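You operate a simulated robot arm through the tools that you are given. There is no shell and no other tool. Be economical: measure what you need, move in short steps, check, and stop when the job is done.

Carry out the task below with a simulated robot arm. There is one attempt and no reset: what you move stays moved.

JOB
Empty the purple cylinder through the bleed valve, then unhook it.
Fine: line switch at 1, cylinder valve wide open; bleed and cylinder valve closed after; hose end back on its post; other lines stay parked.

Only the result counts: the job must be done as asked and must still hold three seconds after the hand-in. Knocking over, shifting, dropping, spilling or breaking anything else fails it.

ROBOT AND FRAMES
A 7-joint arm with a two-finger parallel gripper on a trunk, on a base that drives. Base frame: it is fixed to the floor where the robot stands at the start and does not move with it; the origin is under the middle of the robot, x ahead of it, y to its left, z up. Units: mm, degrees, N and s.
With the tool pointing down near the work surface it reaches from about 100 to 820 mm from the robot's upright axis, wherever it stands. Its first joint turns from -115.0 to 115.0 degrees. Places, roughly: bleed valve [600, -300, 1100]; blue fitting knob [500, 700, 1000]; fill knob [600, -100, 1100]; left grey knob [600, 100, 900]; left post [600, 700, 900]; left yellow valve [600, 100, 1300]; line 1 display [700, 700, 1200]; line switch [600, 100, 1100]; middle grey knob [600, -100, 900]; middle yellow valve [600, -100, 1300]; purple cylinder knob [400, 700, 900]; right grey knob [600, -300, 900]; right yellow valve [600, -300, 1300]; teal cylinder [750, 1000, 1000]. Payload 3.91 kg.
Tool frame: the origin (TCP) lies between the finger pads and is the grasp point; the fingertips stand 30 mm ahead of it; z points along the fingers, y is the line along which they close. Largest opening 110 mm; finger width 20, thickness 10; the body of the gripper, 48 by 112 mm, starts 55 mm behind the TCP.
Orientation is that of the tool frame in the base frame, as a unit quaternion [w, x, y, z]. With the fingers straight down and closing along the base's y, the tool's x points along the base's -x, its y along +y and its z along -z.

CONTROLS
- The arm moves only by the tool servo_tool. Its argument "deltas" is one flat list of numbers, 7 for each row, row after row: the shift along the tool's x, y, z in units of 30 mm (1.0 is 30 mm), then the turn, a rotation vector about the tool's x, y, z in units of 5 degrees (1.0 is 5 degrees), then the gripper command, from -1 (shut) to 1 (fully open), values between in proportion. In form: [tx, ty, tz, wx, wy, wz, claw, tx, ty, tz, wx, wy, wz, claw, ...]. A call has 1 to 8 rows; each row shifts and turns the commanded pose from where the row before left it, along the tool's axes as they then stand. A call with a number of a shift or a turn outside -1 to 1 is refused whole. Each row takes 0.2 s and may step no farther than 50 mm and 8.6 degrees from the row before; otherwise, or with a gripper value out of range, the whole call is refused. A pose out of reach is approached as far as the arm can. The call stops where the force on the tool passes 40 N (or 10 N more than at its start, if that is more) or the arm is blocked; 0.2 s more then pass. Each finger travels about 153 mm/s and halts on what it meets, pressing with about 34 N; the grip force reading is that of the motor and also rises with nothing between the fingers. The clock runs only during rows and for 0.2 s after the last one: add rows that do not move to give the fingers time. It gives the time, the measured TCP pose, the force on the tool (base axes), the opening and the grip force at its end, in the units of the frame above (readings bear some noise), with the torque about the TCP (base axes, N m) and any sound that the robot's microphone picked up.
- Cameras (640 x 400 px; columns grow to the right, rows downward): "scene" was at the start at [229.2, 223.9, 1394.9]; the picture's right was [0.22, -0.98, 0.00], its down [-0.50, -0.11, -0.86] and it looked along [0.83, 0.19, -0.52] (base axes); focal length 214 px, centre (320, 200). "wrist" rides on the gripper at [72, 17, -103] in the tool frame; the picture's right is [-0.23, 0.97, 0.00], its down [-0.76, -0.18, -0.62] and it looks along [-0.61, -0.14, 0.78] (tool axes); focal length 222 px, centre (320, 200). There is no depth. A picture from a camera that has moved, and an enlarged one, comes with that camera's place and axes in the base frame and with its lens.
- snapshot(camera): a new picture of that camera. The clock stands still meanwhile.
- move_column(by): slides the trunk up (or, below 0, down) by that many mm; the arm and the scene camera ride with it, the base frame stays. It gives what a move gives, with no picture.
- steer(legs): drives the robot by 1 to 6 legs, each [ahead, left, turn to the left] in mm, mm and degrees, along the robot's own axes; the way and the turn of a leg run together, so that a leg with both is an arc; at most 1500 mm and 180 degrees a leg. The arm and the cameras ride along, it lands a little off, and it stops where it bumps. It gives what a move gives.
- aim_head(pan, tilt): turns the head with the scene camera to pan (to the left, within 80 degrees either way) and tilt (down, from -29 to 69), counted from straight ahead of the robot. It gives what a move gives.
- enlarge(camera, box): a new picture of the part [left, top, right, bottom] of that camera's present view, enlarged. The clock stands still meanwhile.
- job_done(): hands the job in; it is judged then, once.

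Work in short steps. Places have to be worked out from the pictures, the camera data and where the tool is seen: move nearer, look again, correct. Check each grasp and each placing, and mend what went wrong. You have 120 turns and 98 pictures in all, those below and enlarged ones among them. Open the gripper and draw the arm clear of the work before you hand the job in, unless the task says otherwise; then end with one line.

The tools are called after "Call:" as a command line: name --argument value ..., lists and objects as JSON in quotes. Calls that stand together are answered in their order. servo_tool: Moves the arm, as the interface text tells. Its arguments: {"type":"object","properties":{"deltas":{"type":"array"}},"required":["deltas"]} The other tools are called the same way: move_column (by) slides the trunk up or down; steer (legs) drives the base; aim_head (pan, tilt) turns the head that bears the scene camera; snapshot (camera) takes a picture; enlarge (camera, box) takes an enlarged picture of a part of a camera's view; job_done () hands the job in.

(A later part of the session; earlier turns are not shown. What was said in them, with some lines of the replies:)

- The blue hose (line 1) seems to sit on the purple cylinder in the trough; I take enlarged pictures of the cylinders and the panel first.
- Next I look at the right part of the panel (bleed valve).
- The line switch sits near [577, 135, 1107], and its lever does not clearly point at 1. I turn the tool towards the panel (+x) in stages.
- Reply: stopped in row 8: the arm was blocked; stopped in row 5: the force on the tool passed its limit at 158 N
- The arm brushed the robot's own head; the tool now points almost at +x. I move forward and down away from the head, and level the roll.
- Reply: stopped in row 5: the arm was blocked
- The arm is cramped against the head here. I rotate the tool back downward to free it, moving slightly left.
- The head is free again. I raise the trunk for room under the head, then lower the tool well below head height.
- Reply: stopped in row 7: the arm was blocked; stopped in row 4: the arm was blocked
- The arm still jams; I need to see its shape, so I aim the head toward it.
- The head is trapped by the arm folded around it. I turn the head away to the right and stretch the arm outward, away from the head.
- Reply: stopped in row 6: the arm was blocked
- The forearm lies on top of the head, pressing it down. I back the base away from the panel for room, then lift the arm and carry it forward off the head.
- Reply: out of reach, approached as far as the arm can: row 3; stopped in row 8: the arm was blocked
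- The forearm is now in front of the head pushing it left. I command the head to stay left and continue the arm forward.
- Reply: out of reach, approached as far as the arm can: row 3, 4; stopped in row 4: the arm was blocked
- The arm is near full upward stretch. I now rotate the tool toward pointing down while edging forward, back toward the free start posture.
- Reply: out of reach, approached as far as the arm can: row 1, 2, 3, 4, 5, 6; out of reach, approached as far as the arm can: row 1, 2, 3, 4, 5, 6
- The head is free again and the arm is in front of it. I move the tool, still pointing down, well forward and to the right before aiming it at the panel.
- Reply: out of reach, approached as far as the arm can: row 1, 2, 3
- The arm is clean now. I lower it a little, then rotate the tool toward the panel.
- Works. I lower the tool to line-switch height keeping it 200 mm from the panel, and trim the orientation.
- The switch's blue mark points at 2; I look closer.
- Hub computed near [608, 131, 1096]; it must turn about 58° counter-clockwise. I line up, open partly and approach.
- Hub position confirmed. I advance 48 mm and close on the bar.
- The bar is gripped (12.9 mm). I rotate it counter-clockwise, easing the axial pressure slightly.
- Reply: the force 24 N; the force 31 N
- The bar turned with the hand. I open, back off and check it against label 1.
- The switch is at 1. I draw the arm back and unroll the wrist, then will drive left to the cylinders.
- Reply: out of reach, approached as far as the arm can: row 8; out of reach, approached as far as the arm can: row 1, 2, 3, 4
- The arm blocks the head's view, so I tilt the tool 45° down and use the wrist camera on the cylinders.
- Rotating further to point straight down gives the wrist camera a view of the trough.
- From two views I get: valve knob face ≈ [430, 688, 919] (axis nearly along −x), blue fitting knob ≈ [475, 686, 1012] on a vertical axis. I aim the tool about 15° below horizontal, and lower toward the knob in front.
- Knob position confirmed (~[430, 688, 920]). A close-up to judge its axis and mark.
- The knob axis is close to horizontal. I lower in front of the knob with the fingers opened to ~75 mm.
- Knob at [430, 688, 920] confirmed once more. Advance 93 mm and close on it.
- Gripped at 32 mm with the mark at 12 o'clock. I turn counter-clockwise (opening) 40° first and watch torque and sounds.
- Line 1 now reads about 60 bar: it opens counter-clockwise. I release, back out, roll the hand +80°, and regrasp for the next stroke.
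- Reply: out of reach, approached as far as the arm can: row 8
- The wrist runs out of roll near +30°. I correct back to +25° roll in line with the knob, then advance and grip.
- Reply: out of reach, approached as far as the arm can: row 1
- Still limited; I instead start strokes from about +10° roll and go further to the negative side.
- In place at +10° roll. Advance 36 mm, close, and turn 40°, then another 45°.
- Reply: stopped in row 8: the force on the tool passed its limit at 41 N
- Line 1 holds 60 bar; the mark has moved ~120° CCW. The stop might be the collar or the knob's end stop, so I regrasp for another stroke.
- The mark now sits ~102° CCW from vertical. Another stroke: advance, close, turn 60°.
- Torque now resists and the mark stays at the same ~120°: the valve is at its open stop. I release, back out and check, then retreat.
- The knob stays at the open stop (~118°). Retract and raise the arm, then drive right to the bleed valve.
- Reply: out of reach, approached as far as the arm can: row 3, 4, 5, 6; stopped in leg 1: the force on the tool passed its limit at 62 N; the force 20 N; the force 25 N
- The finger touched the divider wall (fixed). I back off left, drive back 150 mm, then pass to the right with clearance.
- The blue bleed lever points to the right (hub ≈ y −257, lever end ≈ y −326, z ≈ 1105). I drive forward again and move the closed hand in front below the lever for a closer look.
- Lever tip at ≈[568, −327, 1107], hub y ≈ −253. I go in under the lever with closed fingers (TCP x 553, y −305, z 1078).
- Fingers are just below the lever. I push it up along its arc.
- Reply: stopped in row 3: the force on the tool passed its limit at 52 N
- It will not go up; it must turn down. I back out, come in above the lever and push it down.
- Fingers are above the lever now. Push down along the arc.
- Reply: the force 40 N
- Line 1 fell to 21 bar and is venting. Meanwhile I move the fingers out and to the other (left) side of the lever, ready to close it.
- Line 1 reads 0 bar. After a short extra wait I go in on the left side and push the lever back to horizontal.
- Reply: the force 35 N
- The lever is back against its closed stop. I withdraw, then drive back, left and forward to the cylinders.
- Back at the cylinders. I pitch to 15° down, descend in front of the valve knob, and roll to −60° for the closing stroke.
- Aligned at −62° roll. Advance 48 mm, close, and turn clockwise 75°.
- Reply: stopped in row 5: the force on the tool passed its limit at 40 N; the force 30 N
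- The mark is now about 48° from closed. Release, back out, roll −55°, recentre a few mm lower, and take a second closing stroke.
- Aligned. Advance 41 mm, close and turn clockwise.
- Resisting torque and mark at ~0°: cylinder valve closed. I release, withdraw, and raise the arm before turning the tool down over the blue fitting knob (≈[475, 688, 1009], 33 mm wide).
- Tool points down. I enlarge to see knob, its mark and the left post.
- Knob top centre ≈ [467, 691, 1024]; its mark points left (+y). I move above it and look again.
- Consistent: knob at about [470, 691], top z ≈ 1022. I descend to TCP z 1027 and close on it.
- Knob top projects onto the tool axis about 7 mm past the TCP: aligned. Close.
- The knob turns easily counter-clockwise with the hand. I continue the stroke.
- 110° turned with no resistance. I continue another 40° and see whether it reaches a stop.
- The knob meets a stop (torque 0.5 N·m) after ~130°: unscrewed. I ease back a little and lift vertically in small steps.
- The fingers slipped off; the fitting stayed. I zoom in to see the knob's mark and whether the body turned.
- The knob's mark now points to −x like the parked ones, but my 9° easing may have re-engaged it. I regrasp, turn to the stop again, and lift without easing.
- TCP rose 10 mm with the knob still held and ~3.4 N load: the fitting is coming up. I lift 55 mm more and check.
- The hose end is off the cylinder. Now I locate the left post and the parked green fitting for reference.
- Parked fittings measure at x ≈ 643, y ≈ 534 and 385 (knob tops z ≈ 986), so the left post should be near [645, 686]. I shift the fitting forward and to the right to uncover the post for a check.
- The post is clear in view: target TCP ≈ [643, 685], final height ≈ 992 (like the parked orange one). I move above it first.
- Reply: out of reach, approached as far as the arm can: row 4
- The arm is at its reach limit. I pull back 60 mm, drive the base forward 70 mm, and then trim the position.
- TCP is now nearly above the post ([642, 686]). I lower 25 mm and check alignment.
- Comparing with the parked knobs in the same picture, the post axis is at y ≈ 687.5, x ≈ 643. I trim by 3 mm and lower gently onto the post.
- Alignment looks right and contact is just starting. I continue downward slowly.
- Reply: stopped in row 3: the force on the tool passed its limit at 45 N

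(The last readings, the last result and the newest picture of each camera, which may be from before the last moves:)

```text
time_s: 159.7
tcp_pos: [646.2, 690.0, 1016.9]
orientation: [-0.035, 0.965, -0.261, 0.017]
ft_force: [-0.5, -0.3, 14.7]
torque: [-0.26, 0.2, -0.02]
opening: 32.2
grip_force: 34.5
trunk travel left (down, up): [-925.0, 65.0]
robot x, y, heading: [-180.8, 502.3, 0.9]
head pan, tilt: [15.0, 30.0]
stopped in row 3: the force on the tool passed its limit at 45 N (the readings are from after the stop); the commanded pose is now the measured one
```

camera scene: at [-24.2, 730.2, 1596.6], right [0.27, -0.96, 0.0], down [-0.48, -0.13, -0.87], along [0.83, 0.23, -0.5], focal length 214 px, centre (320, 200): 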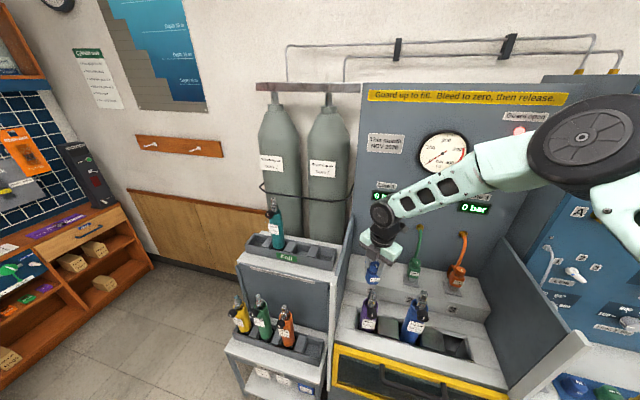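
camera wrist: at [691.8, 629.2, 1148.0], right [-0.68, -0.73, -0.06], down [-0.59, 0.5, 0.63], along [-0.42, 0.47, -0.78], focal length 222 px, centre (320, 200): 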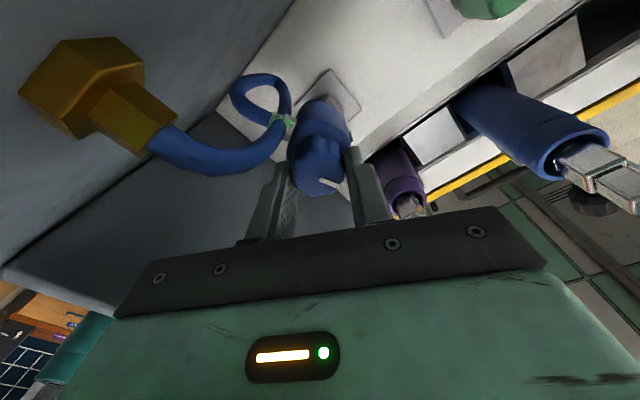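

It bottoms at 1017 rather than 992, so it is a few mm off. I lift 6 mm and look with the wrist camera from the other side.

Call:
servo_tool --deltas '[-0.1, 0.06, -0.27, 0, 0, 0, -1, 0, 0, 0, 0, 0, 0, -1]'

Call:
enlarge --camera "wrist" --box '[250, 50, 400, 210]'

Call:
enlarge --camera "scene" --box '[340, 240, 410, 300]'

```text
time_s: 160.3
tcp_pos: [642.2, 688.3, 1022.0]
orientation: [-0.031, 0.965, -0.26, 0.014]
ft_force: [0.1, -1.1, -2.5]
torque: [-0.03, 0.03, 0.02]
opening: 32.1
grip_force: 34.3
trunk travel left (down, up): [-925.0, 65.0]
robot x, y, heading: [-179.3, 503.2, 0.8]
head pan, tilt: [15.0, 30.0]
```

```text
2.50 times, centred on (325, 130) of wrist
camera zoom: at [690.8, 633.4, 1125.0], right [-0.69, -0.73, -0.07], down [-0.6, 0.5, 0.63], along [-0.42, 0.47, -0.78], focal length 555 px, centre (308, 375)
```

zoom: 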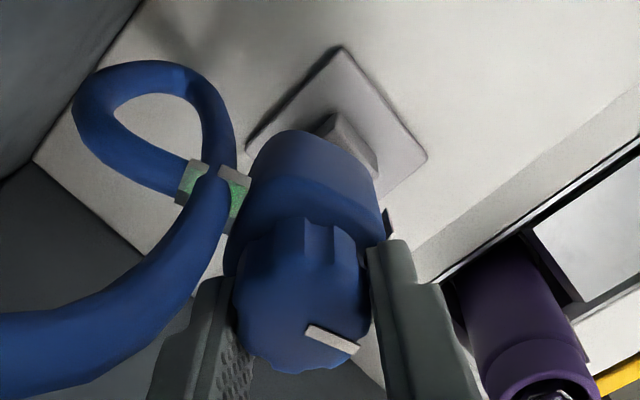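

```text
6.67 times, centred on (375, 270) of scene
camera zoom: at [46.9, 731.1, 1596.5], right [0.27, -0.96, 0.0], down [-0.48, -0.14, -0.87], along [0.83, 0.23, -0.5], focal length 1430 px, centre (-47, -267)
```

zoom: 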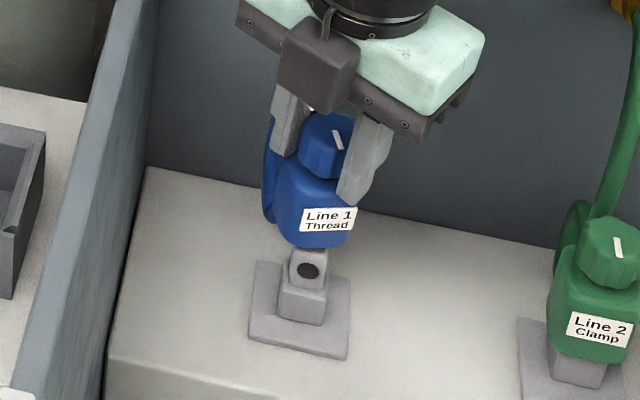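

From the wrist view the plate's corners give a post centre at x ≈ 639, y ≈ 688; I was ~3 mm too far in x. I shift −x 3 mm and lower again.

Call:
servo_tool --deltas '[-0.087, 0.05, 0, 0, 0, 0, -1, 0, 0.01, 0.15, 0, 0, 0, -1, 0, 0.01, 0.15, 0, 0, 0, -1, 0, 0.01, 0.15, 0, 0, 0, -1]'

```text
time_s: 161.3
tcp_pos: [640.4, 689.4, 1016.6]
orientation: [-0.037, 0.964, -0.261, 0.019]
ft_force: [-1.1, -0.2, 14.1]
torque: [-0.2, 0.19, -0.01]
opening: 32.0
grip_force: 34.1
trunk travel left (down, up): [-925.0, 65.0]
robot x, y, heading: [-178.1, 502.2, 0.6]
head pan, tilt: [15.0, 30.0]
stopped in row 4: the force on the tool passed its limit at 42 N (the readings are from after the stop); the commanded pose is now the measured one
```

Same height again. The label's slope shows the fitting's body is yawed about 18° counter-clockwise relative to the parked ones, so its socket doesn't match the square post. I lift 6 mm, rotate it 18° back and check.

Call:
servo_tool --deltas '[0, 0, -0.27, 0, 0, 0, -1, 0, 0, 0, 0, 0, 0.9, -1, 0, 0, 0, 0, 0, 0.9, -1, 0, 0, 0, 0, 0, 0.9, -1, 0, 0, 0, 0, 0, 0.9, -1, 0, 0, 0, 0, 0, 0, -1]'

Call:
enlarge --camera "scene" --box '[340, 240, 410, 300]'

```text
time_s: 162.7
tcp_pos: [640.1, 687.9, 1022.2]
orientation: [-0.038, 0.912, -0.409, 0.012]
ft_force: [0.7, 0.5, -3.4]
torque: [-0.01, 0.02, 0.02]
opening: 32.1
grip_force: 33.4
trunk travel left (down, up): [-925.0, 65.0]
robot x, y, heading: [-178.0, 500.2, 0.6]
head pan, tilt: [15.0, 30.0]
```

```text
6.67 times, centred on (375, 270) of scene
camera zoom: at [46.8, 731.0, 1596.6], right [0.27, -0.96, 0.0], down [-0.48, -0.14, -0.87], along [0.83, 0.23, -0.5], focal length 1430 px, centre (-47, -267)
```

zoom: 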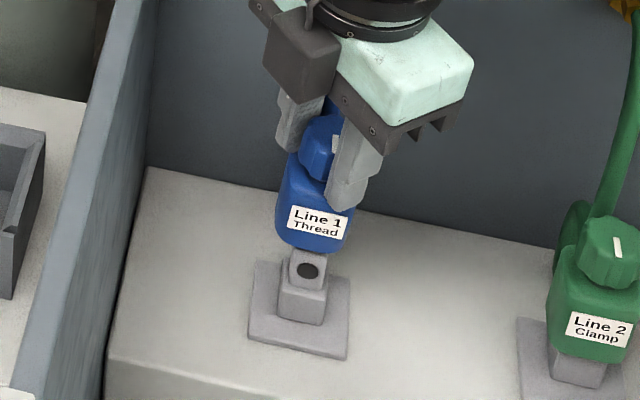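

Now the label is parallel to its neighbours' and the body sits over the post. Lower again.

Call:
servo_tool --deltas '[0, 0.012, 0.15, 0, 0, 0, -1, 0, 0.012, 0.15, 0, 0, 0, -1, 0, 0.012, 0.15, 0, 0, 0, -1]'

```text
time_s: 163.5
tcp_pos: [637.4, 691.2, 1011.6]
orientation: [-0.037, 0.912, -0.408, 0.01]
ft_force: [-20.4, -1.9, 19.4]
torque: [-0.43, 1.58, -0.27]
opening: 32.3
grip_force: 33.9
trunk travel left (down, up): [-925.0, 65.0]
robot x, y, heading: [-179.0, 499.8, 0.5]
head pan, tilt: [15.0, 30.0]
```

It went lower but a −20 N sideways reaction says the hand should shift toward −x. I move 4 mm in −x and continue down.

Call:
servo_tool --deltas '[-0.045, 0.05, 0, 0, 0, 0, -1, -0.045, 0.05, 0, 0, 0, 0, -1, 0, 0.01, 0.12, 0, 0, 0, -1, 0, 0.01, 0.12, 0, 0, 0, -1]'

```text
time_s: 164.5
tcp_pos: [636.0, 688.2, 1001.5]
orientation: [-0.037, 0.911, -0.41, 0.011]
ft_force: [-1.9, 0.3, -3.1]
torque: [-0.01, 0.1, -0.03]
opening: 32.3
grip_force: 33.8
trunk travel left (down, up): [-925.0, 65.0]
robot x, y, heading: [-178.5, 503.6, 0.5]
head pan, tilt: [15.0, 30.0]
```

It slid in freely to 1001 with almost no force. I keep lowering until it seats.

Call:
servo_tool --deltas '[0, 0.01, 0.12, 0, 0, 0, -1, 0, 0.01, 0.12, 0, 0, 0, -1, 0, 0.008, 0.1, 0, 0, 0, -1, 0, 0.008, 0.1, 0, 0, 0, -1]'

Call:
enlarge --camera "scene" --box '[340, 240, 440, 310]'

```text
time_s: 165.5
tcp_pos: [636.2, 688.6, 992.6]
orientation: [-0.038, 0.912, -0.409, 0.014]
ft_force: [-4.8, -5.0, 23.9]
torque: [-0.54, 0.42, -0.04]
opening: 32.0
grip_force: 34.3
trunk travel left (down, up): [-925.0, 65.0]
robot x, y, heading: [-179.1, 498.0, 0.5]
head pan, tilt: [15.0, 30.0]
```

```text
5.71 times, centred on (390, 275) of scene
camera zoom: at [45.1, 730.3, 1597.5], right [0.27, -0.96, 0.0], down [-0.48, -0.13, -0.87], along [0.83, 0.23, -0.5], focal length 1226 px, centre (-80, -229)
```

zoom: 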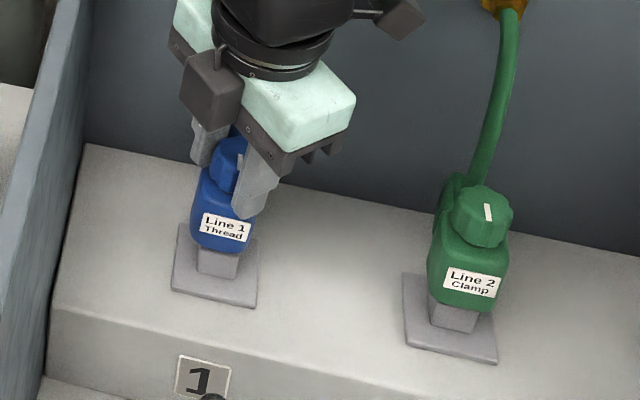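

Seated at z 992.6 just like its neighbours. I open the fingers, rise straight up and check.

Call:
servo_tool --deltas '[0, -0.005, -0.06, 0, 0, 0, -1, 0, 0, 0, 0, 0, 0, -0.1, 0, 0, 0, 0, 0, 0, -0.1, 0, -0.04, -0.5, 0, 0, 0, -0.1, 0, -0.06, -0.8, 0, 0, 0, -0.1, 0, -0.08, -1, 0, 0, 0, -0.1, 0, -0.08, -1, 0, 0, 0, -0.1, 0, -0.08, -1, 0, 0, 0, -0.1]'

Call:
enlarge --camera "scene" --box '[330, 200, 490, 340]'

```text
time_s: 167.3
tcp_pos: [635.1, 690.0, 1119.9]
orientation: [-0.036, 0.912, -0.409, 0.012]
ft_force: [-0.1, 0.4, -0.8]
torque: [0.03, 0.03, 0.0]
opening: 49.5
grip_force: 0.1
trunk travel left (down, up): [-925.0, 65.0]
robot x, y, heading: [-178.2, 499.2, 1.0]
head pan, tilt: [15.0, 30.0]
```

```text
2.86 times, centred on (410, 270) of scene
camera zoom: at [46.9, 731.0, 1596.6], right [0.27, -0.96, 0.0], down [-0.48, -0.14, -0.87], along [0.83, 0.23, -0.5], focal length 613 px, centre (63, 0)
```

zoom: 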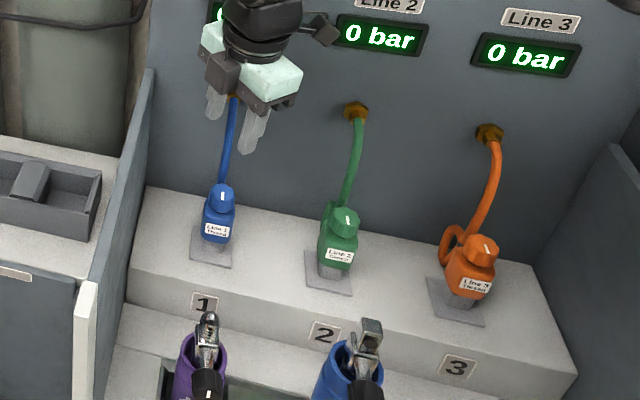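

The blue hose end is parked like the others, with its mark matching. I rise a bit more and drive back to clear the work.

Call:
servo_tool --deltas '[0, -0.08, -1, 0, 0, 0, -0.1, 0, -0.08, -1, 0, 0, 0, -0.1]'

Call:
steer --legs '[[-400, 0, 0]]'

Call:
aim_head --pan 0 --tilt 25

Call:
enlarge --camera "scene" --box '[150, 150, 500, 368]'

```text
time_s: 167.9
tcp_pos: [635.3, 688.1, 1177.5]
orientation: [-0.036, 0.912, -0.409, 0.011]
ft_force: [-0.8, -0.2, -0.3]
torque: [-0.01, 0.01, -0.01]
opening: 49.2
grip_force: 0.2
trunk travel left (down, up): [-925.0, 65.0]
robot x, y, heading: [-176.4, 498.3, 0.3]
head pan, tilt: [15.0, 30.0]
```

```text
time_s: 170.4
tcp_pos: [242.4, 680.8, 1179.7]
orientation: [-0.037, 0.911, -0.411, 0.012]
ft_force: [0.0, -0.3, -1.0]
torque: [-0.04, 0.04, 0.0]
opening: 49.7
grip_force: 0.0
trunk travel left (down, up): [-925.0, 65.0]
robot x, y, heading: [-576.2, 498.4, 0.5]
head pan, tilt: [15.0, 30.0]
```

```text
time_s: 171.2
tcp_pos: [240.7, 680.3, 1178.3]
orientation: [-0.037, 0.911, -0.41, 0.012]
ft_force: [0.4, -0.1, 0.5]
torque: [0.0, -0.02, 0.01]
opening: 49.6
grip_force: 0.1
trunk travel left (down, up): [-925.0, 65.0]
robot x, y, heading: [-576.7, 499.3, 0.3]
head pan, tilt: [0.0, 25.0]
```

```text
1.83 times, centred on (325, 259) of scene
camera zoom: at [-342.8, 702.9, 1604.6], right [0.01, -1.0, 0.0], down [-0.42, 0.0, -0.91], along [0.91, 0.01, -0.42], focal length 392 px, centre (311, 92)
```

zoom: 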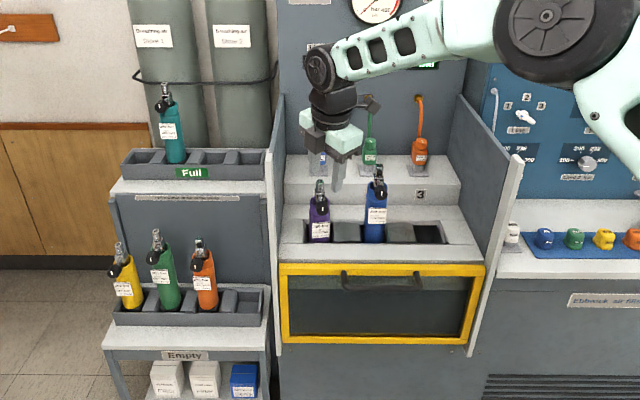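

Everything is in place: the cylinder is standing in its trough, the hose end is on its post and the arm is clear. I hand the job in.

Call:
job_done

```text
The job is handed in.
```

The purple cylinder is drained to 0 bar on line 1 and unhooked. The bleed and cylinder valves are closed, the line switch is at 1, the hose end is back on its post, and lines 2 and 3 are still parked.
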